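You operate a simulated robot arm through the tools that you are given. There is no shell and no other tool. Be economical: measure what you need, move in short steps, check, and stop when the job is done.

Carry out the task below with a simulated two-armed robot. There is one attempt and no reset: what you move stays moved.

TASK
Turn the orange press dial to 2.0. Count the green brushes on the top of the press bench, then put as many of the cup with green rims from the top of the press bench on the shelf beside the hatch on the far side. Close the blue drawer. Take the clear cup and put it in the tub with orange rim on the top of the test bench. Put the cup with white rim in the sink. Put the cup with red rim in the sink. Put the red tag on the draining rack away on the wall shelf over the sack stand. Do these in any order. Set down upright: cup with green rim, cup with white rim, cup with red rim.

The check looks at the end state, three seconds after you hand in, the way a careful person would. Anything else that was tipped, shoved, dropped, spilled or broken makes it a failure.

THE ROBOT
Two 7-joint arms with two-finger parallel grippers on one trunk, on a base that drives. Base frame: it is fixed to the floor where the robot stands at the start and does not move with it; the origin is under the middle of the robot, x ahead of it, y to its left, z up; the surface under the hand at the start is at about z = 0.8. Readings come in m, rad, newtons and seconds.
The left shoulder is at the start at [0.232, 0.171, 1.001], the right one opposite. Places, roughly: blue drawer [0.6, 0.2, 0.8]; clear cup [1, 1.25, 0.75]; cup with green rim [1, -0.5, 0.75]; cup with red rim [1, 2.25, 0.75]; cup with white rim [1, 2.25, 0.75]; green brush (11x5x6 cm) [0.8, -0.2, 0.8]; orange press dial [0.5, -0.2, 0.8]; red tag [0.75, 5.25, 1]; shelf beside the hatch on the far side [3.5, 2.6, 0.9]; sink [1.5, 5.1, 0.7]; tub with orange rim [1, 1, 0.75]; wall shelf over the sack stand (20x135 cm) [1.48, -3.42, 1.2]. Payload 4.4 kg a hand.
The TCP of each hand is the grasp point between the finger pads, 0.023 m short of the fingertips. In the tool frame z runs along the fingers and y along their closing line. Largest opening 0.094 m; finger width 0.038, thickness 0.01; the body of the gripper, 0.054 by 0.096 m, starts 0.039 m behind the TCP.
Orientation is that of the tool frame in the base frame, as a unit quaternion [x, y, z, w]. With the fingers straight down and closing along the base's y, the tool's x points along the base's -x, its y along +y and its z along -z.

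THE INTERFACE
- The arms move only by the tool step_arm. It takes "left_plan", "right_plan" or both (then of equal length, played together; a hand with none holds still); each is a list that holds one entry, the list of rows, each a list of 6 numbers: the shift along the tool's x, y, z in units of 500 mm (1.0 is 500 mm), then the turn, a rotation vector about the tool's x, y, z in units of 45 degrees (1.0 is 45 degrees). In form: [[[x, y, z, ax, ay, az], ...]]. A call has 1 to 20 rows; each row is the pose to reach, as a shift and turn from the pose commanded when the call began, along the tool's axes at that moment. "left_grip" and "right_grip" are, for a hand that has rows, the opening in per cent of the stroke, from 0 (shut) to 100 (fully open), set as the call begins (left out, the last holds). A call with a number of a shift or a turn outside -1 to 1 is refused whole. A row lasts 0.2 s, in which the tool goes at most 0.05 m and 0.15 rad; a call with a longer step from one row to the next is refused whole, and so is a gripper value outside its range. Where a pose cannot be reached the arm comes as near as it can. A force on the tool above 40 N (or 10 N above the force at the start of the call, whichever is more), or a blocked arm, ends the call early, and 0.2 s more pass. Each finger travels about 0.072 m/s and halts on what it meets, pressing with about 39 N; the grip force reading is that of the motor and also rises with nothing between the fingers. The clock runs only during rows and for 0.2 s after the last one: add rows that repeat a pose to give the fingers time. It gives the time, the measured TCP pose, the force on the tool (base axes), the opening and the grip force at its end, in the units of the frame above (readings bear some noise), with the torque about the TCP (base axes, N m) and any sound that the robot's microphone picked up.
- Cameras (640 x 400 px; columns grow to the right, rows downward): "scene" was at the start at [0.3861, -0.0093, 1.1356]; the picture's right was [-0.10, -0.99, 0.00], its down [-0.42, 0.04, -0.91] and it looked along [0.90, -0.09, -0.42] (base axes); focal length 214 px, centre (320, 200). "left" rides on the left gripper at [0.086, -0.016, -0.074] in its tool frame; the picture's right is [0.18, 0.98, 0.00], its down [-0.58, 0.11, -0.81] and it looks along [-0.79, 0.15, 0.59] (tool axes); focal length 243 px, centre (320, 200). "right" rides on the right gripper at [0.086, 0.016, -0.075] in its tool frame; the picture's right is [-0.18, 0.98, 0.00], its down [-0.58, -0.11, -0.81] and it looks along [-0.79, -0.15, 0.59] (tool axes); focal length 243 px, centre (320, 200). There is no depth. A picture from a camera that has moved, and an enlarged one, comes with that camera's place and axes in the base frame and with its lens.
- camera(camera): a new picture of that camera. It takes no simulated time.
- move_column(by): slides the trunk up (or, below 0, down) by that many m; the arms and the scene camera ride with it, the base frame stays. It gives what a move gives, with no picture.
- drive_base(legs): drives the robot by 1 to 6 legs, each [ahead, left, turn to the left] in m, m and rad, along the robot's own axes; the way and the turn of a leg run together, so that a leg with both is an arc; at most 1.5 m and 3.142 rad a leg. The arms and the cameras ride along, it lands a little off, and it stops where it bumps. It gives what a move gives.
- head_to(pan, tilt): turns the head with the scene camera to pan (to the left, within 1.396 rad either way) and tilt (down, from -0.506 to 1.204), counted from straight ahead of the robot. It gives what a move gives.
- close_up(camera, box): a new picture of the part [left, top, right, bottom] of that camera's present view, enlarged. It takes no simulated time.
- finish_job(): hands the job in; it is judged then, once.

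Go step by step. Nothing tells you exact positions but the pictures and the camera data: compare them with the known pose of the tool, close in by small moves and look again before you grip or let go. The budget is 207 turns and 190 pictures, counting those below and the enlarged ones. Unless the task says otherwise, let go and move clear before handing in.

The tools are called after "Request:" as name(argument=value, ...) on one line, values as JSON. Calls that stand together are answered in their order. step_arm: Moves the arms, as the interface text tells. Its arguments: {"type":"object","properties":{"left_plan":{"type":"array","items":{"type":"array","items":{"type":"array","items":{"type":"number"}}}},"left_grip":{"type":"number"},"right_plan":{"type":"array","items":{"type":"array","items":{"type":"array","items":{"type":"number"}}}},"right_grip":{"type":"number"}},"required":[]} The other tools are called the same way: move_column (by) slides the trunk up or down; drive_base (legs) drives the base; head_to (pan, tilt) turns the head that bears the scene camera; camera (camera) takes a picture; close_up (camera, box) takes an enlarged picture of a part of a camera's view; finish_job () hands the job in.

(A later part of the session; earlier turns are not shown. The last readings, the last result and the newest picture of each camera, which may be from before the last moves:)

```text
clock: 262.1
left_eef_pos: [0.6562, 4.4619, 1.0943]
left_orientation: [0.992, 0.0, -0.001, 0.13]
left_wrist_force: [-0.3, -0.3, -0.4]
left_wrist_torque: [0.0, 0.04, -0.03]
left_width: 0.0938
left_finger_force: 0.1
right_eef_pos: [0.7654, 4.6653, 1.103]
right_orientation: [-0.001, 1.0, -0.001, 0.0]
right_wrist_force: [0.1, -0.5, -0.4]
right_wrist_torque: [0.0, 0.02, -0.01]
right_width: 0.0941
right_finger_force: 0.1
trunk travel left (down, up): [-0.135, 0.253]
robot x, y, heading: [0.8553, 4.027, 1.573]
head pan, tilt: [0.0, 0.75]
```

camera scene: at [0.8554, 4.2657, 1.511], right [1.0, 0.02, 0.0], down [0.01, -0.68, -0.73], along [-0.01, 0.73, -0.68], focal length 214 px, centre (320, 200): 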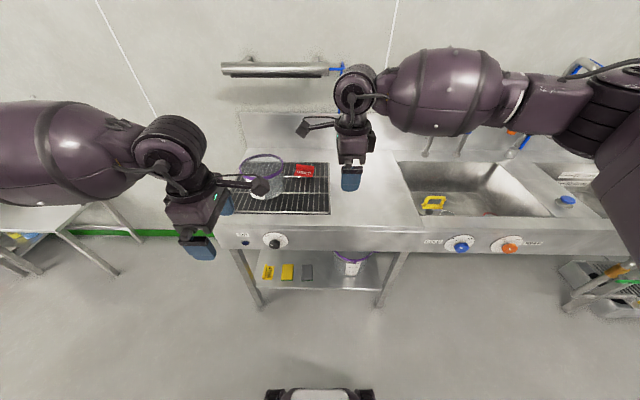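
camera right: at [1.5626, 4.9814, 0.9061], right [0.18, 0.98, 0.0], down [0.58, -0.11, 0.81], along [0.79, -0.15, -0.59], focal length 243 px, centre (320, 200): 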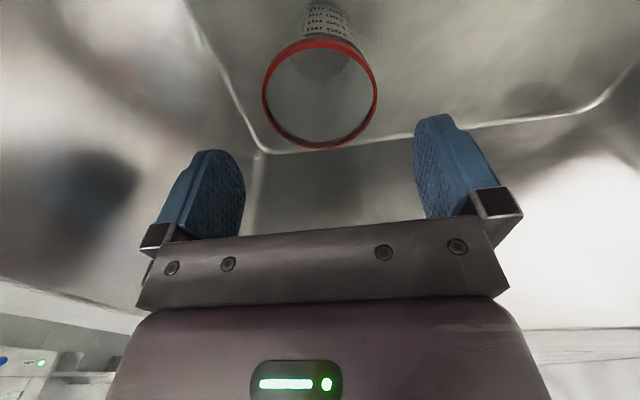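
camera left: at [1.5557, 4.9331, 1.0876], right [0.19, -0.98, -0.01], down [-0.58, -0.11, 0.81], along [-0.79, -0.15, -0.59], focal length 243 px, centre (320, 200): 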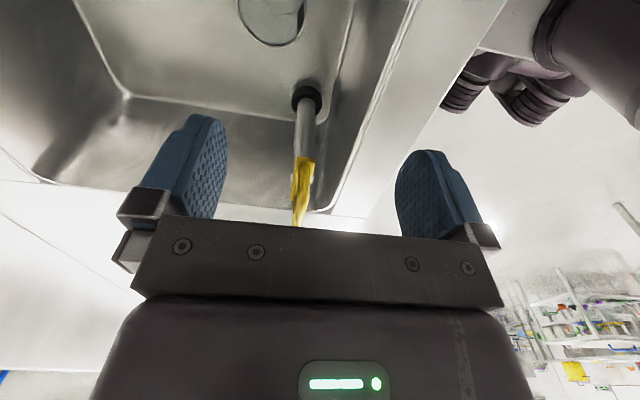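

Request:
step_arm(left_plan=[[[-0.06, 0.03, -0.04, 0, 0, 0], [-0.12, 0.06, -0.08, 0, 0, 0], [-0.18, 0.08, -0.12, 0, 0, 0], [-0.24, 0.1, -0.16, 0, 0, 0]]])

Request:
drive_base(legs=[[0.36, 0, 0]])

Request:
camera(camera="right")

Request:
camera(camera="scene")

```text
clock: 263.1
left_eef_pos: [0.5379, 4.4301, 1.1886]
left_orientation: [0.992, -0.001, -0.002, 0.128]
left_wrist_force: [-0.1, -0.1, 0.8]
left_wrist_torque: [0.02, 0.0, -0.02]
left_width: 0.094
left_finger_force: 0.1
right_eef_pos: [0.7675, 4.6632, 1.1065]
right_orientation: [-0.001, 1.0, 0.0, 0.001]
right_wrist_force: [1.2, 0.0, 0.4]
right_wrist_torque: [0.01, 0.01, 0.02]
right_width: 0.0943
right_finger_force: 0.0
trunk travel left (down, up): [-0.135, 0.253]
robot x, y, heading: [0.8561, 4.0292, 1.572]
head pan, tilt: [0.0, 0.75]
```

```text
clock: 265.4
left_eef_pos: [0.5356, 4.7921, 1.1881]
left_orientation: [0.992, 0.0, -0.002, 0.128]
left_wrist_force: [0.5, -0.1, 0.1]
left_wrist_torque: [-0.05, -0.03, -0.04]
left_width: 0.0942
left_finger_force: 0.0
right_eef_pos: [0.7637, 5.0235, 1.1041]
right_orientation: [-0.002, 1.0, -0.001, 0.0]
right_wrist_force: [-0.3, -0.6, -0.4]
right_wrist_torque: [-0.02, -0.01, -0.01]
right_width: 0.0938
right_finger_force: 0.0
trunk travel left (down, up): [-0.135, 0.253]
robot x, y, heading: [0.8545, 4.3895, 1.574]
head pan, tilt: [0.0, 0.75]
```

```text
55 pictures are left
camera right: at [0.6776, 5.0404, 1.1783], right [0.18, 0.98, 0.0], down [0.58, -0.11, 0.81], along [0.79, -0.15, -0.59], focal length 243 px, centre (320, 200)
```

right: 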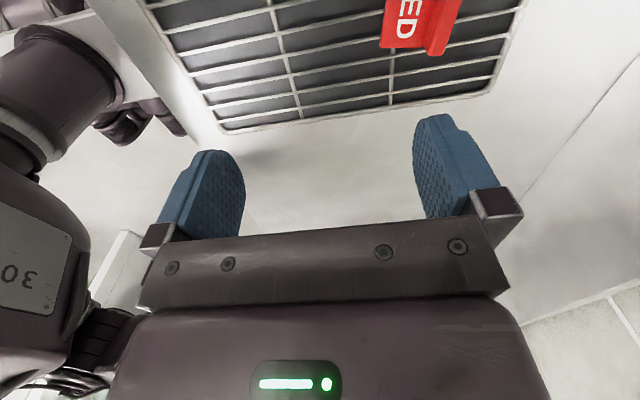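

```text
54 pictures are left
camera scene: at [0.8538, 4.6656, 1.2444], right [1.0, 0.0, 0.0], down [0.0, -0.68, -0.73], along [0.0, 0.73, -0.68], focal length 214 px, centre (320, 200)
```

scene: 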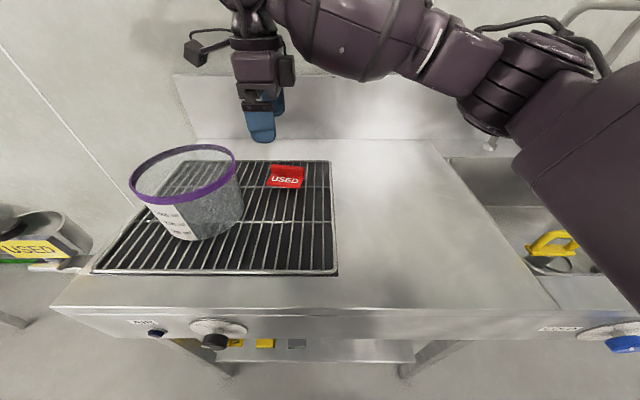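

Request:
step_arm(right_plan=[[[0, 0.08, 0.04, 0, 0, 0], [0, 0.15, 0.09, 0, 0, 0], [-0.004, 0.197, 0.14, 0, 0, 0], [-0.004, 0.197, 0.18, 0, 0, 0], [-0.004, 0.197, 0.18, 0, 0, 0]]])

Request:
close_up(camera="right", box=[200, 0, 480, 175])

Request:
close_up(camera="scene", box=[220, 100, 360, 220])

```text
clock: 266.6
left_eef_pos: [0.536, 4.7921, 1.1879]
left_orientation: [0.992, 0.001, -0.001, 0.128]
left_wrist_force: [-0.5, 0.8, 0.2]
left_wrist_torque: [-0.03, 0.02, -0.03]
left_width: 0.0939
left_finger_force: 0.0
right_eef_pos: [0.7662, 5.1221, 1.0133]
right_orientation: [-0.002, 1.0, 0.0, 0.0]
right_wrist_force: [-0.1, 0.5, -0.3]
right_wrist_torque: [-0.01, 0.01, -0.01]
right_width: 0.094
right_finger_force: 0.1
trunk travel left (down, up): [-0.135, 0.253]
robot x, y, heading: [0.8564, 4.3862, 1.583]
head pan, tilt: [0.0, 0.75]
```

```text
2.29 times, centred on (340, 88) of right
camera zoom: at [0.6787, 5.1384, 1.0886], right [0.18, 0.98, 0.0], down [0.58, -0.11, 0.81], along [0.79, -0.15, -0.59], focal length 555 px, centre (274, 457)
```

zoom: 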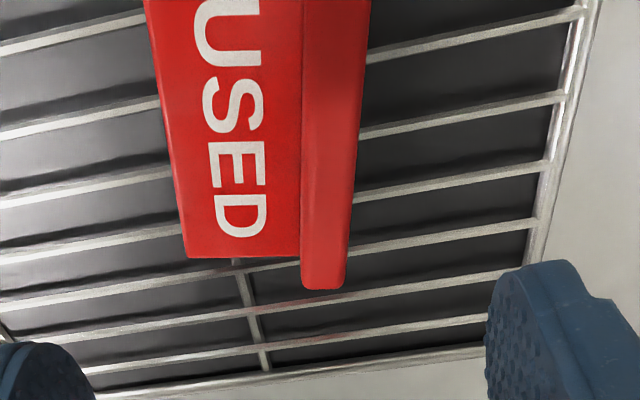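

```text
3.33 times, centred on (290, 160) of scene
camera zoom: at [0.8538, 4.6651, 1.2445], right [1.0, 0.0, 0.0], down [0.0, -0.68, -0.73], along [0.0, 0.73, -0.68], focal length 715 px, centre (420, 333)
```

zoom: 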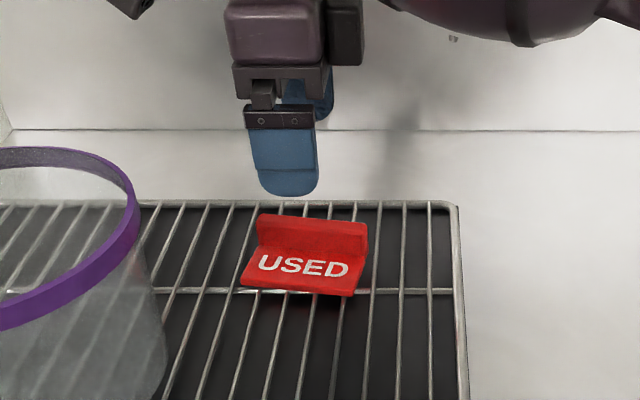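

Request:
step_arm(right_plan=[[[-0.004, 0.01, 0.05, 0, 0, 0], [-0.008, 0.014, 0.1, 0, 0, 0], [-0.008, 0.014, 0.14, 0, 0, 0], [-0.008, 0.014, 0.162, 0, 0, 0], [-0.008, 0.014, 0.162, 0, 0, 0]]], right_grip=70)

Request:
close_up(camera="right", box=[160, 20, 480, 240])

Request:
close_up(camera="scene", box=[220, 100, 360, 220])

```text
clock: 267.8
left_eef_pos: [0.5374, 4.7909, 1.1873]
left_orientation: [0.992, 0.001, -0.002, 0.129]
left_wrist_force: [-0.9, 0.6, -0.8]
left_wrist_torque: [0.0, -0.02, 0.0]
left_width: 0.0941
left_finger_force: 0.0
right_eef_pos: [0.7702, 5.1293, 0.9333]
right_orientation: [-0.002, 1.0, 0.0, 0.0]
right_wrist_force: [-0.1, 0.0, 0.2]
right_wrist_torque: [0.02, -0.05, 0.0]
right_width: 0.0657
right_finger_force: 0.1
trunk travel left (down, up): [-0.135, 0.253]
robot x, y, heading: [0.8518, 4.3898, 1.575]
head pan, tilt: [0.0, 0.75]
```

```text
1.82 times, centred on (320, 130) of right
camera zoom: at [0.6828, 5.1456, 1.0072], right [0.18, 0.98, 0.0], down [0.58, -0.11, 0.81], along [0.79, -0.15, -0.59], focal length 441 px, centre (320, 327)
```

zoom: 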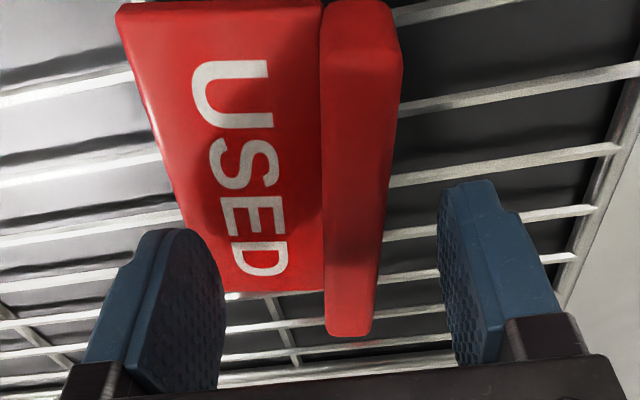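

```text
3.33 times, centred on (290, 160) of scene
camera zoom: at [0.8538, 4.6653, 1.2444], right [1.0, 0.0, 0.0], down [0.0, -0.68, -0.73], along [0.0, 0.73, -0.68], focal length 715 px, centre (420, 333)
```

zoom: 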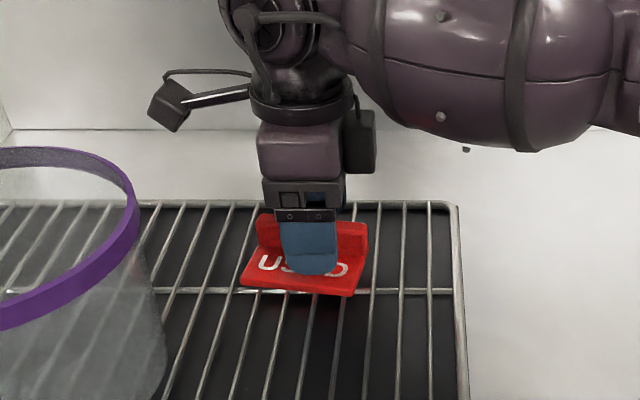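

Request:
step_arm(right_plan=[[[0, 0.006, 0.006, 0, 0, 0], [0, 0.006, 0.006, 0, 0, 0], [0, 0.006, 0.006, 0, 0, 0], [0, 0.006, 0.006, 0, 0, 0], [0, 0.006, 0.006, 0, 0, 0], [0, 0.006, -0.02, 0, 0, 0], [0, 0.006, -0.06, 0, 0, 0], [0, 0.006, -0.12, 0, 0, 0], [0, 0.006, -0.2, 0, 0, 0], [0, 0.006, -0.28, 0, 0, 0], [0, 0.006, -0.36, 0, 0, 0], [0, 0.006, -0.36, 0, 0, 0]]], right_grip=0)

Request:
camera(camera="right")

```text
clock: 270.4
left_eef_pos: [0.5356, 4.7926, 1.187]
left_orientation: [0.992, 0.0, -0.002, 0.129]
left_wrist_force: [-0.3, -0.1, -0.6]
left_wrist_torque: [0.0, 0.03, 0.03]
left_width: 0.0938
left_finger_force: 0.1
right_eef_pos: [0.7705, 5.132, 1.1129]
right_orientation: [-0.001, 1.0, -0.002, 0.0]
right_wrist_force: [-0.1, -0.3, -0.5]
right_wrist_torque: [-0.04, -0.03, 0.01]
right_width: 0.0143
right_finger_force: 39.0
trunk travel left (down, up): [-0.135, 0.253]
robot x, y, heading: [0.8518, 4.3869, 1.578]
head pan, tilt: [0.0, 0.75]
```

```text
49 pictures are left
camera right: at [0.6839, 5.1489, 1.1863], right [0.18, 0.98, 0.0], down [0.58, -0.1, 0.81], along [0.79, -0.15, -0.59], focal length 243 px, centre (320, 200)
```

right: 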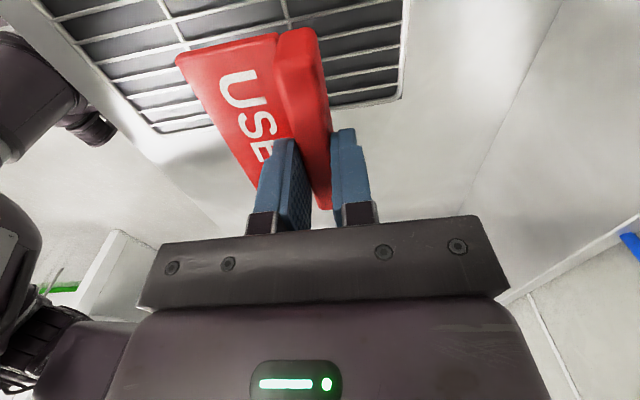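

The tag is held. Back off, turn round, and drive along the far lane (x≈2.1) toward the sack stand.

Request:
drive_base(legs=[[-0.8, 0, 0], [0, 0, -1.575], [0, 0, -1.575], [0, 1.25, 0]])

Request:
head_to(pan=0.0, tilt=0.3)

Request:
camera(camera="scene")

```text
clock: 293.1
left_eef_pos: [2.4347, 3.243, 1.1873]
left_orientation: [-0.024, 0.991, 0.129, 0.0]
left_wrist_force: [-0.8, -0.3, -0.3]
left_wrist_torque: [-0.01, -0.02, 0.05]
left_width: 0.0941
left_finger_force: 0.1
right_eef_pos: [2.2161, 2.8921, 1.1121]
right_orientation: [1.0, 0.025, 0.0, -0.001]
right_wrist_force: [0.9, -0.2, -0.5]
right_wrist_torque: [-0.02, 0.0, 0.02]
right_width: 0.0147
right_finger_force: 39.1
trunk travel left (down, up): [-0.135, 0.253]
robot x, y, heading: [2.0985, 3.6296, -1.523]
head pan, tilt: [0.0, 0.75]
```

```text
clock: 294.0
left_eef_pos: [2.4355, 3.2422, 1.1874]
left_orientation: [-0.024, 0.991, 0.129, -0.001]
left_wrist_force: [0.4, -0.2, -0.2]
left_wrist_torque: [-0.02, 0.03, -0.04]
left_width: 0.0941
left_finger_force: 0.1
right_eef_pos: [2.2168, 2.8916, 1.1121]
right_orientation: [1.0, 0.025, 0.0, 0.0]
right_wrist_force: [0.2, 1.2, 0.0]
right_wrist_torque: [0.03, -0.02, 0.01]
right_width: 0.0145
right_finger_force: 38.8
trunk travel left (down, up): [-0.135, 0.253]
robot x, y, heading: [2.0974, 3.6306, -1.521]
head pan, tilt: [0.0, 0.3]
```

```text
48 pictures are left
camera scene: at [2.1156, 3.3437, 1.2846], right [-1.0, -0.05, 0.0], down [-0.02, 0.3, -0.95], along [0.05, -0.95, -0.3], focal length 214 px, centre (320, 200)
```

scene: 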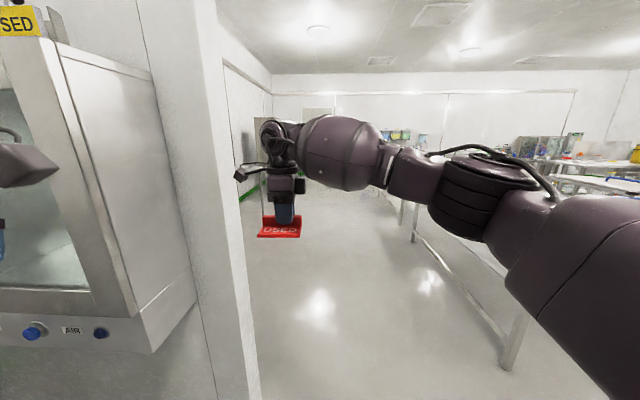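

A wall end and a machine are close on the left, so I shift right to x≈1.75 before driving on.

Request:
drive_base(legs=[[0, -0.35, -0.048], [1.5, 0, 0], [1.5, 0, 0]])

Request:
camera(camera="scene")

```text
clock: 311.5
left_eef_pos: [2.0445, 0.2471, 1.1876]
left_orientation: [0.006, 0.992, 0.13, 0.003]
left_wrist_force: [1.2, -0.7, -0.7]
left_wrist_torque: [-0.03, 0.01, 0.05]
left_width: 0.0942
left_finger_force: 0.1
right_eef_pos: [1.8052, -0.0892, 1.1143]
right_orientation: [1.0, -0.006, 0.0, -0.001]
right_wrist_force: [-0.2, -0.1, -0.6]
right_wrist_torque: [-0.02, -0.02, -0.02]
right_width: 0.0145
right_finger_force: 39.1
trunk travel left (down, up): [-0.135, 0.253]
robot x, y, heading: [1.7319, 0.654, -1.582]
head pan, tilt: [0.0, 0.3]
```

```text
47 pictures are left
camera scene: at [1.7321, 0.3682, 1.2847], right [-1.0, 0.01, 0.0], down [0.0, 0.3, -0.96], along [-0.01, -0.96, -0.3], focal length 214 px, centre (320, 200)
```

scene: 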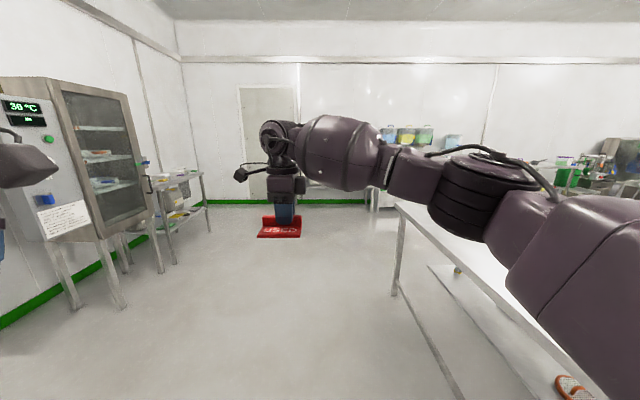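

Request:
drive_base(legs=[[1.5, 0, 0.011], [0.9, 0, 0]])

Request:
head_to(pan=-0.35, tilt=0.2)

Request:
camera(camera="scene")

Request:
camera(camera="right")

```text
clock: 323.2
left_eef_pos: [2.0614, -2.1394, 1.1878]
left_orientation: [-0.005, 0.992, 0.129, 0.001]
left_wrist_force: [0.2, -0.1, 0.0]
left_wrist_torque: [-0.02, -0.02, 0.01]
left_width: 0.0942
left_finger_force: 0.1
right_eef_pos: [1.8282, -2.4805, 1.1127]
right_orientation: [1.0, 0.005, 0.0, -0.001]
right_wrist_force: [-0.1, -0.9, 0.1]
right_wrist_torque: [-0.01, -0.01, -0.01]
right_width: 0.0144
right_finger_force: 38.3
trunk travel left (down, up): [-0.135, 0.253]
robot x, y, heading: [1.7412, -1.7386, -1.556]
head pan, tilt: [0.0, 0.3]
```

```text
clock: 324.1
left_eef_pos: [2.0618, -2.1383, 1.1872]
left_orientation: [-0.004, 0.992, 0.129, 0.001]
left_wrist_force: [-0.1, 0.4, 0.2]
left_wrist_torque: [0.01, 0.03, 0.01]
left_width: 0.0941
left_finger_force: 0.2
right_eef_pos: [1.829, -2.4798, 1.1124]
right_orientation: [1.0, 0.004, 0.0, -0.001]
right_wrist_force: [-0.4, -0.7, -0.1]
right_wrist_torque: [-0.09, 0.0, -0.01]
right_width: 0.0146
right_finger_force: 38.8
trunk travel left (down, up): [-0.135, 0.253]
robot x, y, heading: [1.7415, -1.7412, -1.559]
head pan, tilt: [-0.351, 0.201]
```

```text
46 pictures are left
camera scene: at [1.7142, -2.0194, 1.294], right [-0.94, 0.33, 0.0], down [0.07, 0.19, -0.98], along [-0.33, -0.92, -0.2], focal length 214 px, centre (320, 200)
```

scene: 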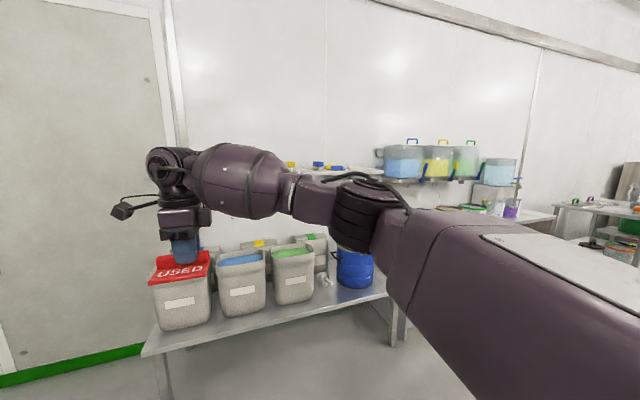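

```text
45 pictures are left
camera right: at [1.9148, -2.4964, 1.1874], right [-0.17, -0.98, 0.0], down [-0.58, 0.1, 0.81], along [-0.79, 0.14, -0.59], focal length 243 px, centre (320, 200)
```

right: 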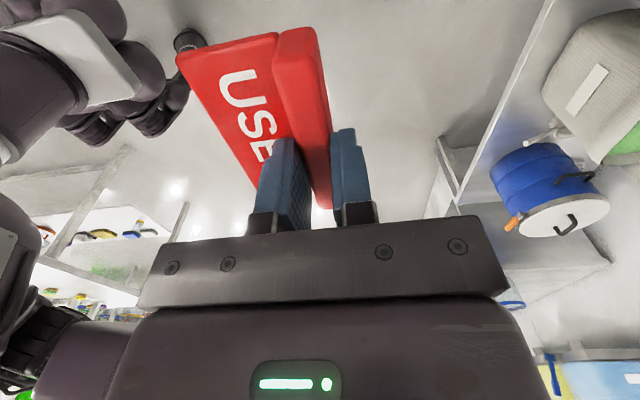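

Request:
move_column(by=0.24)

Request:
step_arm(right_plan=[[[0, 0, 0.09, 0, 0, 0], [0, 0, 0.18, 0, 0, 0], [0, 0, 0.27, 0, 0, 0], [0, 0, 0.36, 0, 0, 0], [0, 0, 0.4, 0, 0, 0]]])

Request:
head_to(pan=-0.2, tilt=0.3)

Request:
camera(camera="scene")

```text
clock: 326.6
left_eef_pos: [2.0607, -2.1392, 1.4268]
left_orientation: [-0.004, 0.992, 0.128, 0.002]
left_wrist_force: [-0.3, -0.5, -0.9]
left_wrist_torque: [-0.04, 0.0, 0.0]
left_width: 0.0939
left_finger_force: 0.0
right_eef_pos: [1.8278, -2.4441, 1.4394]
right_orientation: [0.998, 0.004, 0.0, 0.063]
right_wrist_force: [0.2, -0.1, 0.3]
right_wrist_torque: [-0.04, 0.0, 0.02]
right_width: 0.0145
right_finger_force: 39.0
trunk travel left (down, up): [-0.375, 0.013]
robot x, y, heading: [1.741, -1.7407, -1.554]
head pan, tilt: [-0.351, 0.201]
```

```text
clock: 327.8
left_eef_pos: [2.0607, -2.1395, 1.4277]
left_orientation: [-0.003, 0.992, 0.127, 0.001]
left_wrist_force: [0.6, 0.3, 0.1]
left_wrist_torque: [0.01, -0.02, -0.03]
left_width: 0.0939
left_finger_force: 0.0
right_eef_pos: [1.8295, -2.4662, 1.2399]
right_orientation: [0.998, 0.007, 0.001, 0.064]
right_wrist_force: [0.3, -0.7, -0.3]
right_wrist_torque: [0.0, 0.0, 0.03]
right_width: 0.0146
right_finger_force: 38.9
trunk travel left (down, up): [-0.375, 0.013]
robot x, y, heading: [1.7423, -1.7391, -1.559]
head pan, tilt: [-0.351, 0.201]
```

```text
clock: 328.4
left_eef_pos: [2.0607, -2.1392, 1.4285]
left_orientation: [-0.004, 0.992, 0.128, 0.002]
left_wrist_force: [0.2, 0.2, -0.4]
left_wrist_torque: [0.0, -0.03, 0.0]
left_width: 0.0941
left_finger_force: 0.1
right_eef_pos: [1.8292, -2.4681, 1.242]
right_orientation: [0.998, 0.005, 0.001, 0.064]
right_wrist_force: [-0.1, 0.6, 0.0]
right_wrist_torque: [-0.02, 0.01, 0.02]
right_width: 0.0146
right_finger_force: 39.0
trunk travel left (down, up): [-0.375, 0.013]
robot x, y, heading: [1.7419, -1.74, -1.556]
head pan, tilt: [-0.201, 0.3]
```

```text
44 pictures are left
camera scene: at [1.7258, -1.8864, 1.5421], right [-0.98, 0.19, 0.0], down [0.06, 0.29, -0.96], along [-0.18, -0.94, -0.3], focal length 214 px, centre (320, 200)
```

scene: 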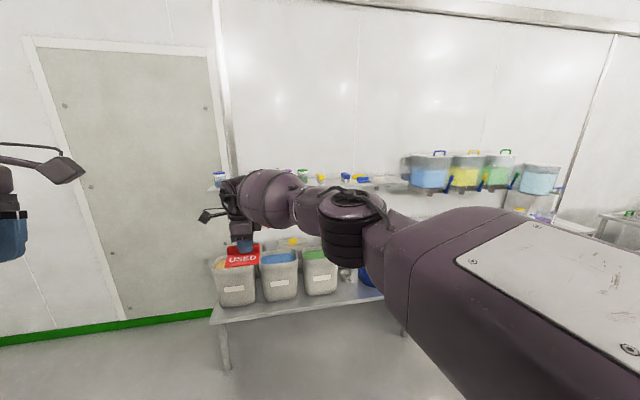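

Request:
close_up(camera="scene", box=[200, 140, 580, 250])

```text
1.68 times, centred on (390, 195) of scene
camera zoom: at [1.7258, -1.8864, 1.5421], right [-0.98, 0.19, 0.0], down [0.06, 0.29, -0.96], along [-0.18, -0.94, -0.3], focal length 361 px, centre (202, 208)
```

zoom: 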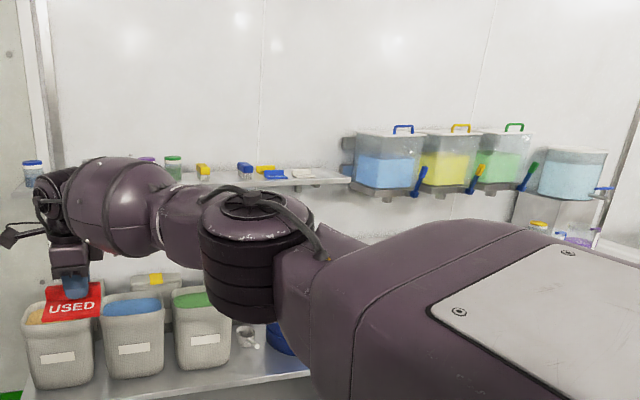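

Request:
step_arm(right_plan=[[[0, -0.03, 0.08, 0, 0, 0], [0, -0.06, 0.16, 0, 0, 0], [0, -0.09, 0.24, 0, 0, 0], [0, -0.12, 0.32, 0, 0, 0], [0, -0.15, 0.4, 0, 0, 0], [0, -0.18, 0.48, 0, 0, 0], [0, -0.18, 0.54, 0, 0, 0]]])

Request:
drive_base(legs=[[0.4, 0.1, -0.015]])

Request:
head_to(pan=0.0, tilt=0.3)

Request:
camera(camera="scene")

```text
clock: 330.1
left_eef_pos: [2.0614, -2.1393, 1.427]
left_orientation: [-0.004, 0.992, 0.129, 0.001]
left_wrist_force: [-0.5, -0.3, 0.3]
left_wrist_torque: [0.01, 0.01, 0.0]
left_width: 0.094
left_finger_force: 0.0
right_eef_pos: [1.828, -2.4133, 0.9623]
right_orientation: [0.998, 0.005, 0.0, 0.064]
right_wrist_force: [-0.5, -0.3, 0.3]
right_wrist_torque: [-0.02, 0.04, 0.02]
right_width: 0.0146
right_finger_force: 38.8
trunk travel left (down, up): [-0.375, 0.013]
robot x, y, heading: [1.7427, -1.7353, -1.556]
head pan, tilt: [-0.201, 0.3]
```

```text
clock: 332.6
left_eef_pos: [2.156, -2.5393, 1.4263]
left_orientation: [0.002, 0.992, 0.128, 0.002]
left_wrist_force: [-0.3, 0.0, 0.5]
left_wrist_torque: [0.05, -0.02, 0.0]
left_width: 0.094
left_finger_force: 0.0
right_eef_pos: [1.9156, -2.8114, 0.9605]
right_orientation: [0.998, -0.004, 0.0, 0.064]
right_wrist_force: [0.0, 0.3, -0.5]
right_wrist_torque: [0.01, -0.03, 0.01]
right_width: 0.0146
right_finger_force: 38.9
trunk travel left (down, up): [-0.375, 0.013]
robot x, y, heading: [1.8435, -2.1351, -1.576]
head pan, tilt: [-0.201, 0.3]
```

```text
clock: 333.3
left_eef_pos: [2.1554, -2.5378, 1.4272]
left_orientation: [0.004, 0.992, 0.128, 0.002]
left_wrist_force: [0.2, -1.1, 1.2]
left_wrist_torque: [0.0, -0.01, -0.01]
left_width: 0.094
left_finger_force: 0.0
right_eef_pos: [1.9153, -2.81, 0.9622]
right_orientation: [0.998, -0.004, -0.001, 0.064]
right_wrist_force: [0.7, 0.5, -0.7]
right_wrist_torque: [-0.01, 0.0, -0.01]
right_width: 0.0149
right_finger_force: 38.5
trunk travel left (down, up): [-0.375, 0.013]
robot x, y, heading: [1.8429, -2.1359, -1.582]
head pan, tilt: [0.0, 0.3]
```

```text
42 pictures are left
camera scene: at [1.843, -2.2823, 1.5421], right [-1.0, 0.01, 0.0], down [0.0, 0.3, -0.96], along [-0.01, -0.96, -0.3], focal length 214 px, centre (320, 200)
```

scene: 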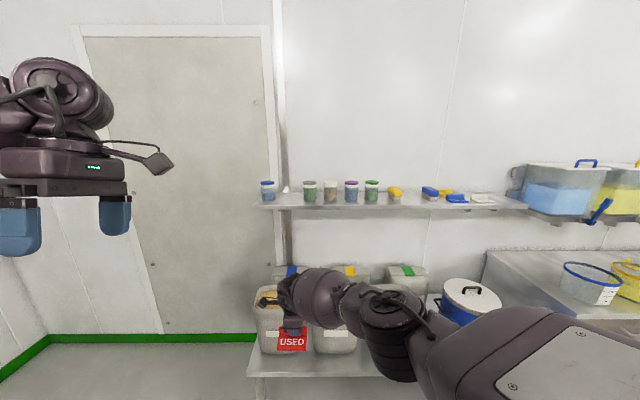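

The shelf shows a free gap (x≈1.93–2.075) between two bottles. I'll turn the right hand so the tag lies lengthwise, lower the trunk for reach and raise the hand.

Request:
step_arm(right_plan=[[[0, -0.03, -0.08, 0.08, 0, 0], [0, -0.06, -0.16, 0.163, 0, 0], [0, -0.06, -0.24, 0.163, 0, 0], [0, -0.06, -0.33, 0.163, 0, 0], [0, -0.06, -0.42, 0.163, 0, 0], [0, -0.06, -0.51, 0.163, 0, 0], [0, -0.06, -0.58, 0.163, 0, 0], [0, -0.06, -0.58, 0.163, 0, 0]]])

Request:
step_arm(right_plan=[[[0, 0, 0, 0, 0, -0.17], [0, 0, 0, 0, 0, -0.34], [0, 0, 0, 0, 0, -0.51], [0, 0, 0, 0, 0, -0.68], [0, 0, 0, 0, 0, -0.84], [0, 0, 0, 0, 0, -1.0], [0, 0, 0, 0, 0, -1.0]]])

Request:
step_arm(right_plan=[[[0, 0, 0, 0, 0, -0.17], [0, 0, 0, 0, 0, -0.34], [0, 0, 0, 0, 0, -0.51], [0, 0, 0, 0, 0, -0.68], [0, 0, 0, 0, 0, -0.84], [0, 0, 0, 0, 0, -1.0], [0, 0, 0, 0, 0, -1.0]]])

Request:
move_column(by=-0.25)

```text
clock: 335.1
left_eef_pos: [2.156, -2.5398, 1.427]
left_orientation: [0.005, 0.992, 0.129, 0.002]
left_wrist_force: [0.7, 0.6, 0.3]
left_wrist_torque: [0.01, -0.01, 0.0]
left_width: 0.0943
left_finger_force: 0.0
right_eef_pos: [1.9172, -2.7465, 1.2465]
right_orientation: [1.0, -0.003, 0.0, -0.001]
right_wrist_force: [0.8, -0.6, 0.5]
right_wrist_torque: [0.02, 0.02, -0.01]
right_width: 0.0146
right_finger_force: 38.9
trunk travel left (down, up): [-0.375, 0.013]
robot x, y, heading: [1.8372, -2.1351, -1.572]
head pan, tilt: [0.0, 0.3]
```

```text
clock: 336.7
left_eef_pos: [2.1563, -2.5388, 1.4281]
left_orientation: [0.004, 0.992, 0.127, 0.003]
left_wrist_force: [-0.1, -0.3, -1.1]
left_wrist_torque: [0.01, -0.01, 0.0]
left_width: 0.094
left_finger_force: 0.1
right_eef_pos: [1.9169, -2.745, 1.2455]
right_orientation: [0.925, 0.38, 0.001, -0.001]
right_wrist_force: [0.5, -0.1, 0.0]
right_wrist_torque: [0.02, -0.01, 0.0]
right_width: 0.0145
right_finger_force: 38.5
trunk travel left (down, up): [-0.375, 0.013]
robot x, y, heading: [1.8397, -2.1341, -1.577]
head pan, tilt: [0.0, 0.3]
```

```text
clock: 338.3
left_eef_pos: [2.1558, -2.5385, 1.4265]
left_orientation: [0.004, 0.992, 0.128, 0.003]
left_wrist_force: [-0.6, 1.1, 0.2]
left_wrist_torque: [0.0, -0.01, -0.01]
left_width: 0.0942
left_finger_force: 0.0
right_eef_pos: [1.916, -2.745, 1.246]
right_orientation: [0.709, 0.705, 0.001, 0.0]
right_wrist_force: [0.3, 0.3, -0.5]
right_wrist_torque: [-0.01, 0.03, 0.01]
right_width: 0.0146
right_finger_force: 39.1
trunk travel left (down, up): [-0.375, 0.013]
robot x, y, heading: [1.8385, -2.1315, -1.574]
head pan, tilt: [0.0, 0.3]
```

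```text
clock: 340.9
left_eef_pos: [2.1558, -2.5378, 1.1781]
left_orientation: [0.004, 0.992, 0.127, 0.002]
left_wrist_force: [0.3, 0.6, -0.3]
left_wrist_torque: [0.04, 0.01, 0.0]
left_width: 0.094
left_finger_force: 0.0
right_eef_pos: [1.9166, -2.7437, 0.9972]
right_orientation: [0.709, 0.705, -0.001, 0.001]
right_wrist_force: [0.3, -0.7, -0.6]
right_wrist_torque: [0.01, -0.03, 0.02]
right_width: 0.0147
right_finger_force: 38.9
trunk travel left (down, up): [-0.125, 0.263]
robot x, y, heading: [1.8414, -2.1328, -1.577]
head pan, tilt: [0.0, 0.3]
```

Request:
step_arm(right_plan=[[[0, -0.02, -0.09, 0, 0, 0], [0, -0.05, -0.17, 0, 0, 0], [0, -0.08, -0.25, 0, 0, 0], [0, -0.11, -0.33, 0, 0, 0], [0, -0.14, -0.41, 0, 0, 0], [0, -0.17, -0.49, 0, 0, 0], [0, -0.2, -0.57, 0, 0, 0], [0, -0.214, -0.65, 0, 0, 0], [0, -0.214, -0.73, 0, 0, 0], [0, -0.214, -0.73, 0, 0, 0]]])

Request:
drive_base(legs=[[0, 0.2, 0], [0.38, 0, 0]])

Request:
camera(camera="right")

Request:
camera(camera="scene")

```text
clock: 343.1
left_eef_pos: [2.1555, -2.5405, 1.176]
left_orientation: [0.005, 0.991, 0.13, 0.002]
left_wrist_force: [0.0, -0.7, -1.0]
left_wrist_torque: [0.03, 0.0, 0.0]
left_width: 0.094
left_finger_force: 0.1
right_eef_pos: [1.8085, -2.746, 1.36]
right_orientation: [0.71, 0.704, 0.002, -0.001]
right_wrist_force: [-1.2, -0.9, -0.8]
right_wrist_torque: [0.03, -0.03, -0.04]
right_width: 0.0147
right_finger_force: 39.1
trunk travel left (down, up): [-0.125, 0.263]
robot x, y, heading: [1.8398, -2.1296, -1.577]
head pan, tilt: [0.0, 0.3]
```

```text
clock: 347.4
left_eef_pos: [2.3491, -2.9176, 1.1771]
left_orientation: [0.004, 0.992, 0.128, 0.002]
left_wrist_force: [0.2, 0.0, -0.2]
left_wrist_torque: [0.02, 0.0, 0.01]
left_width: 0.0939
left_finger_force: 0.1
right_eef_pos: [2.003, -3.1223, 1.3625]
right_orientation: [0.71, 0.704, 0.0, 0.0]
right_wrist_force: [0.0, -0.3, -0.2]
right_wrist_torque: [0.0, -0.04, 0.02]
right_width: 0.0144
right_finger_force: 39.0
trunk travel left (down, up): [-0.125, 0.263]
robot x, y, heading: [2.0342, -2.5074, -1.579]
head pan, tilt: [0.0, 0.3]
```

```text
41 pictures are left
camera right: at [2.02, -3.0358, 1.437], right [0.98, -0.19, 0.0], down [-0.11, -0.58, 0.81], along [-0.15, -0.79, -0.59], focal length 243 px, centre (320, 200)
```

right: 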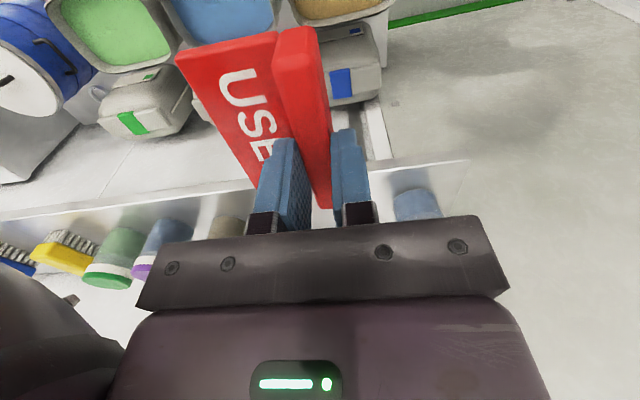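

```text
40 pictures are left
camera scene: at [2.0367, -2.8075, 1.2727], right [-1.0, 0.01, 0.0], down [0.0, 0.3, -0.96], along [-0.01, -0.96, -0.3], focal length 214 px, centre (320, 200)
```

scene: 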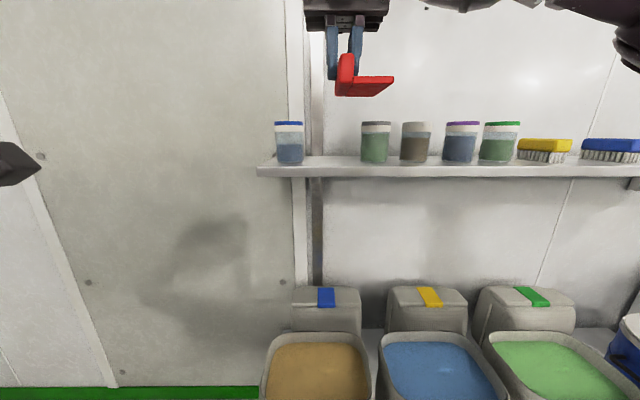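

The gap between bottles spans x 1.929–2.072; shelf top is z≈1.20. Drive closer, lower in front of the gap and check alignment.

Request:
drive_base(legs=[[0.13, 0, 0.008]])

Request:
step_arm(right_plan=[[[0, 0, 0.05, 0, 0, 0], [0, 0, 0.1, 0, 0, 0], [0, 0, 0.15, 0, 0, 0], [0, 0, 0.195, 0, 0, 0], [0, 0, 0.195, 0, 0, 0]]])

Request:
camera(camera="scene")

```text
clock: 348.7
left_eef_pos: [2.3502, -3.0413, 1.1784]
left_orientation: [0.002, 0.992, 0.128, 0.002]
left_wrist_force: [0.9, -0.5, 1.2]
left_wrist_torque: [-0.01, -0.05, -0.02]
left_width: 0.094
left_finger_force: 0.1
right_eef_pos: [2.0066, -3.2491, 1.3621]
right_orientation: [0.707, 0.707, 0.0, 0.0]
right_wrist_force: [-0.3, -0.1, 0.2]
right_wrist_torque: [0.01, -0.03, 0.0]
right_width: 0.0148
right_finger_force: 38.4
trunk travel left (down, up): [-0.125, 0.263]
robot x, y, heading: [2.0361, -2.6399, -1.57]
head pan, tilt: [0.0, 0.3]
```

```text
clock: 349.9
left_eef_pos: [2.3524, -3.0425, 1.1781]
left_orientation: [0.003, 0.992, 0.128, 0.002]
left_wrist_force: [-0.2, -0.4, 0.0]
left_wrist_torque: [-0.04, 0.01, 0.0]
left_width: 0.0937
left_finger_force: 0.0
right_eef_pos: [2.0057, -3.2475, 1.2649]
right_orientation: [0.708, 0.706, 0.0, 0.002]
right_wrist_force: [0.6, -0.3, -1.0]
right_wrist_torque: [0.01, -0.02, -0.01]
right_width: 0.0146
right_finger_force: 39.8
trunk travel left (down, up): [-0.125, 0.263]
robot x, y, heading: [2.0368, -2.6347, -1.571]
head pan, tilt: [0.0, 0.3]
```

```text
39 pictures are left
camera scene: at [2.0381, -2.9349, 1.2729], right [-1.0, 0.0, 0.0], down [0.0, 0.3, -0.96], along [0.0, -0.96, -0.3], focal length 214 px, centre (320, 200)
```

scene: 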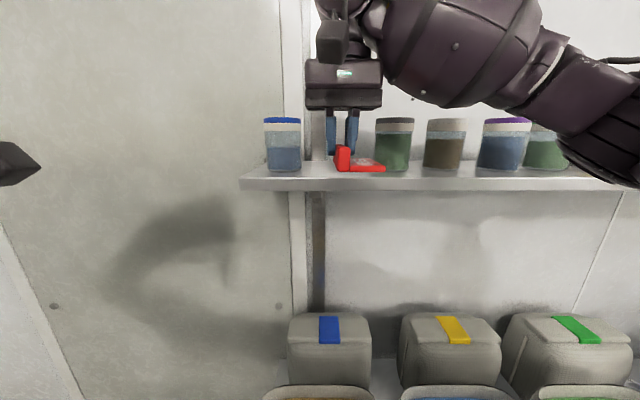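

Aligned with the gap; move forward over the shelf.

Request:
step_arm(right_plan=[[[-0.06, 0, 0, 0, 0, 0], [-0.12, 0, 0, 0, 0, 0], [-0.18, 0, 0, 0, 0, 0], [-0.24, 0, 0, 0, 0, 0], [-0.29, 0, 0, 0, 0, 0], [-0.29, 0, 0.02, 0, 0, 0]]])

Request:
close_up(camera="scene", box=[230, 60, 430, 220])

```text
clock: 351.3
left_eef_pos: [2.3497, -3.0438, 1.1765]
left_orientation: [0.002, 0.992, 0.127, 0.002]
left_wrist_force: [0.5, -0.4, -0.5]
left_wrist_torque: [-0.03, 0.01, 0.0]
left_width: 0.0939
left_finger_force: 0.0
right_eef_pos: [2.0054, -3.3971, 1.2546]
right_orientation: [0.708, 0.706, 0.0, 0.001]
right_wrist_force: [0.3, -0.1, 0.0]
right_wrist_torque: [-0.01, -0.02, -0.01]
right_width: 0.0144
right_finger_force: 39.3
trunk travel left (down, up): [-0.125, 0.263]
robot x, y, heading: [2.0366, -2.6408, -1.574]
head pan, tilt: [0.0, 0.3]
```

```text
2.50 times, centred on (330, 140) of scene
camera zoom: at [2.0375, -2.9358, 1.2724], right [-1.0, 0.0, 0.0], down [0.0, 0.3, -0.96], along [0.0, -0.96, -0.3], focal length 536 px, centre (295, 350)
```

zoom: 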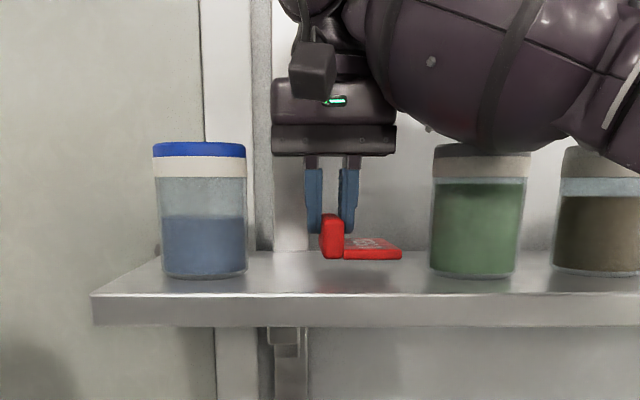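

The tag is over the shelf but my forearm comes close to the green bottle's lid. I raise the trunk a little and step closer so the forearm stays higher.

Request:
move_column(by=0.08)

Request:
drive_base(legs=[[0.04, 0, 0]])

Request:
step_arm(right_plan=[[[0.03, 0.004, 0, 0, 0, 0], [0.06, 0.008, 0.04, 0, 0, 0], [0.08, 0.008, 0.08, 0, 0, 0], [0.08, 0.008, 0.12, 0, 0, 0], [0.08, 0.008, 0.16, 0, 0, 0], [0.08, 0.008, 0.16, 0, 0, 0]]])

Request:
close_up(camera="scene", box=[230, 100, 430, 260])

```text
clock: 352.5
left_eef_pos: [2.3513, -3.0447, 1.2566]
left_orientation: [0.002, 0.992, 0.129, 0.002]
left_wrist_force: [0.4, -1.1, -0.8]
left_wrist_torque: [0.03, 0.0, -0.03]
left_width: 0.0939
left_finger_force: 0.1
right_eef_pos: [2.0061, -3.397, 1.3311]
right_orientation: [0.708, 0.706, 0.001, 0.0]
right_wrist_force: [0.5, 0.0, -0.5]
right_wrist_torque: [0.0, -0.01, 0.0]
right_width: 0.0146
right_finger_force: 39.4
trunk travel left (down, up): [-0.205, 0.183]
robot x, y, heading: [2.0389, -2.6422, -1.57]
head pan, tilt: [0.0, 0.3]
```

```text
clock: 353.4
left_eef_pos: [2.3512, -3.0835, 1.258]
left_orientation: [0.002, 0.992, 0.127, 0.002]
left_wrist_force: [-1.0, 0.3, 0.0]
left_wrist_torque: [0.01, 0.0, 0.03]
left_width: 0.0939
left_finger_force: 0.2
right_eef_pos: [2.0064, -3.4336, 1.3351]
right_orientation: [0.708, 0.706, -0.001, 0.0]
right_wrist_force: [-0.1, 0.9, 0.0]
right_wrist_torque: [-0.01, -0.01, -0.01]
right_width: 0.0147
right_finger_force: 38.8
trunk travel left (down, up): [-0.205, 0.183]
robot x, y, heading: [2.0368, -2.6772, -1.575]
head pan, tilt: [0.0, 0.3]
```

```text
clock: 354.8
left_eef_pos: [2.3514, -3.082, 1.2581]
left_orientation: [0.003, 0.992, 0.128, 0.002]
left_wrist_force: [0.1, 0.3, 0.3]
left_wrist_torque: [-0.01, 0.0, -0.03]
left_width: 0.094
left_finger_force: 0.1
right_eef_pos: [2.0107, -3.3958, 1.2523]
right_orientation: [0.708, 0.706, 0.0, 0.002]
right_wrist_force: [0.3, 0.1, -0.8]
right_wrist_torque: [0.01, 0.0, 0.02]
right_width: 0.0143
right_finger_force: 39.1
trunk travel left (down, up): [-0.205, 0.183]
robot x, y, heading: [2.0358, -2.681, -1.571]
head pan, tilt: [0.0, 0.3]
```

```text
2.50 times, centred on (330, 180) of scene
camera zoom: at [2.0381, -2.8956, 1.3653], right [-1.0, 0.0, 0.0], down [0.0, 0.3, -0.96], along [0.0, -0.96, -0.3], focal length 536 px, centre (295, 250)
```

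zoom: 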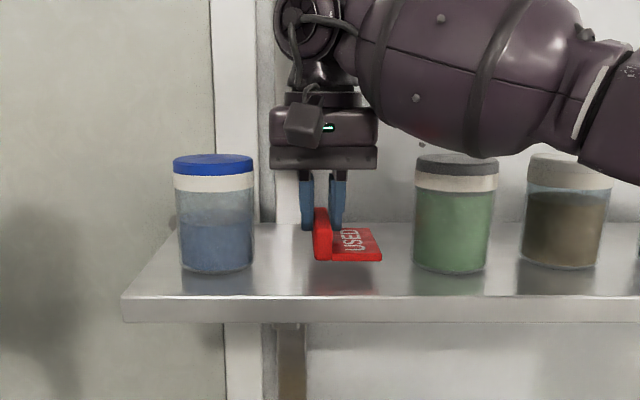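

Request:
step_arm(right_plan=[[[0, 0, 0.008, 0, 0, 0], [0, 0, 0.016, 0, 0, 0], [0, 0, 0.022, 0, 0, 0], [0, 0, 0.022, 0, 0, 0]]])

Request:
close_up(camera="scene", box=[290, 130, 430, 220])

```text
clock: 355.8
left_eef_pos: [2.3512, -3.0826, 1.2585]
left_orientation: [0.001, 0.992, 0.127, 0.002]
left_wrist_force: [0.2, 0.6, 0.2]
left_wrist_torque: [-0.02, 0.04, 0.01]
left_width: 0.0941
left_finger_force: 0.1
right_eef_pos: [2.0094, -3.3948, 1.2434]
right_orientation: [0.708, 0.706, 0.001, 0.001]
right_wrist_force: [0.2, 0.6, 0.3]
right_wrist_torque: [0.0, -0.02, -0.02]
right_width: 0.0146
right_finger_force: 38.8
trunk travel left (down, up): [-0.205, 0.183]
robot x, y, heading: [2.039, -2.6753, -1.572]
head pan, tilt: [0.0, 0.3]
```

```text
4.44 times, centred on (360, 175) of scene
camera zoom: at [2.038, -2.896, 1.3651], right [-1.0, 0.0, 0.0], down [0.0, 0.3, -0.96], along [0.0, -0.96, -0.3], focal length 953 px, centre (142, 311)
```

zoom: 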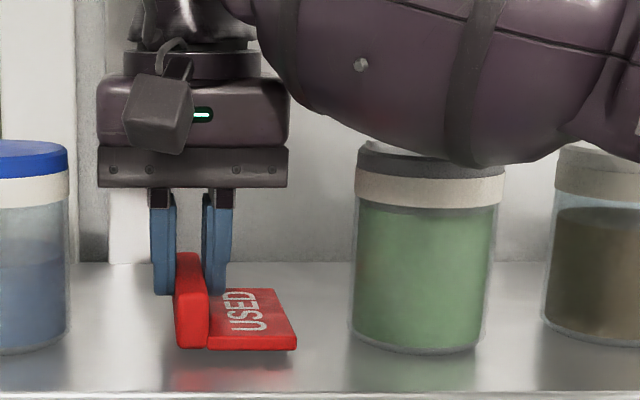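

Request:
step_arm(right_plan=[[[0, 0, 0, 0, 0, 0], [0, 0, 0, 0, 0, 0], [0, 0, 0, 0, 0, 0], [0, 0, -0.05, 0, 0, 0], [0, 0, -0.1, 0, 0, 0], [0, 0, -0.16, 0, 0, 0], [0, 0, -0.22, 0, 0, 0], [0.06, 0, -0.26, 0, 0, 0], [0.14, 0, -0.28, 0, 0, 0], [0.22, 0, -0.28, 0, 0, 0], [0.3, 0, -0.28, 0, 0, 0]]], right_grip=40)

Request:
drive_base(legs=[[-0.3, 0, 0]])

Request:
camera(camera="scene")

```text
clock: 358.2
left_eef_pos: [2.3505, -3.0816, 1.2587]
left_orientation: [0.003, 0.992, 0.128, 0.002]
left_wrist_force: [-0.2, -0.9, 0.5]
left_wrist_torque: [0.01, 0.01, -0.02]
left_width: 0.0941
left_finger_force: 0.1
right_eef_pos: [2.0108, -3.2418, 1.3855]
right_orientation: [0.708, 0.706, 0.0, 0.0]
right_wrist_force: [-0.2, -0.2, -0.2]
right_wrist_torque: [-0.01, 0.02, -0.01]
right_width: 0.038
right_finger_force: 0.1
trunk travel left (down, up): [-0.205, 0.183]
robot x, y, heading: [2.0349, -2.6784, -1.571]
head pan, tilt: [0.0, 0.3]
```

```text
clock: 360.2
left_eef_pos: [2.3515, -2.7877, 1.2571]
left_orientation: [0.002, 0.992, 0.127, 0.001]
left_wrist_force: [0.3, 0.6, 0.3]
left_wrist_torque: [-0.01, 0.0, 0.0]
left_width: 0.0941
left_finger_force: 0.1
right_eef_pos: [2.0138, -2.9495, 1.3849]
right_orientation: [0.708, 0.706, 0.0, 0.0]
right_wrist_force: [-0.6, 0.0, 0.1]
right_wrist_torque: [-0.04, 0.02, 0.01]
right_width: 0.0373
right_finger_force: 0.0
trunk travel left (down, up): [-0.205, 0.183]
robot x, y, heading: [2.0377, -2.3815, -1.572]
head pan, tilt: [0.0, 0.3]
```

```text
35 pictures are left
camera scene: at [2.0384, -2.6016, 1.365], right [-1.0, 0.0, 0.0], down [0.0, 0.3, -0.96], along [0.0, -0.96, -0.3], focal length 214 px, centre (320, 200)
```

scene: 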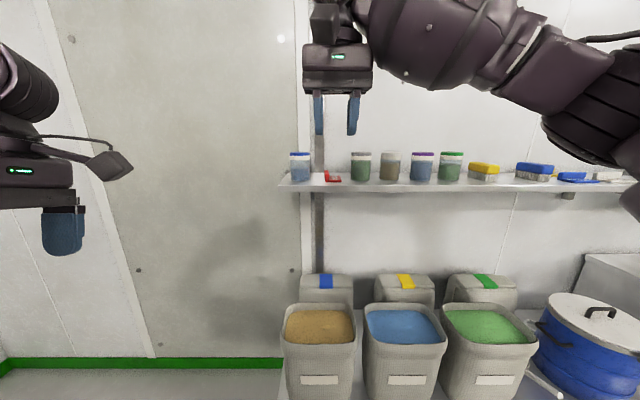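

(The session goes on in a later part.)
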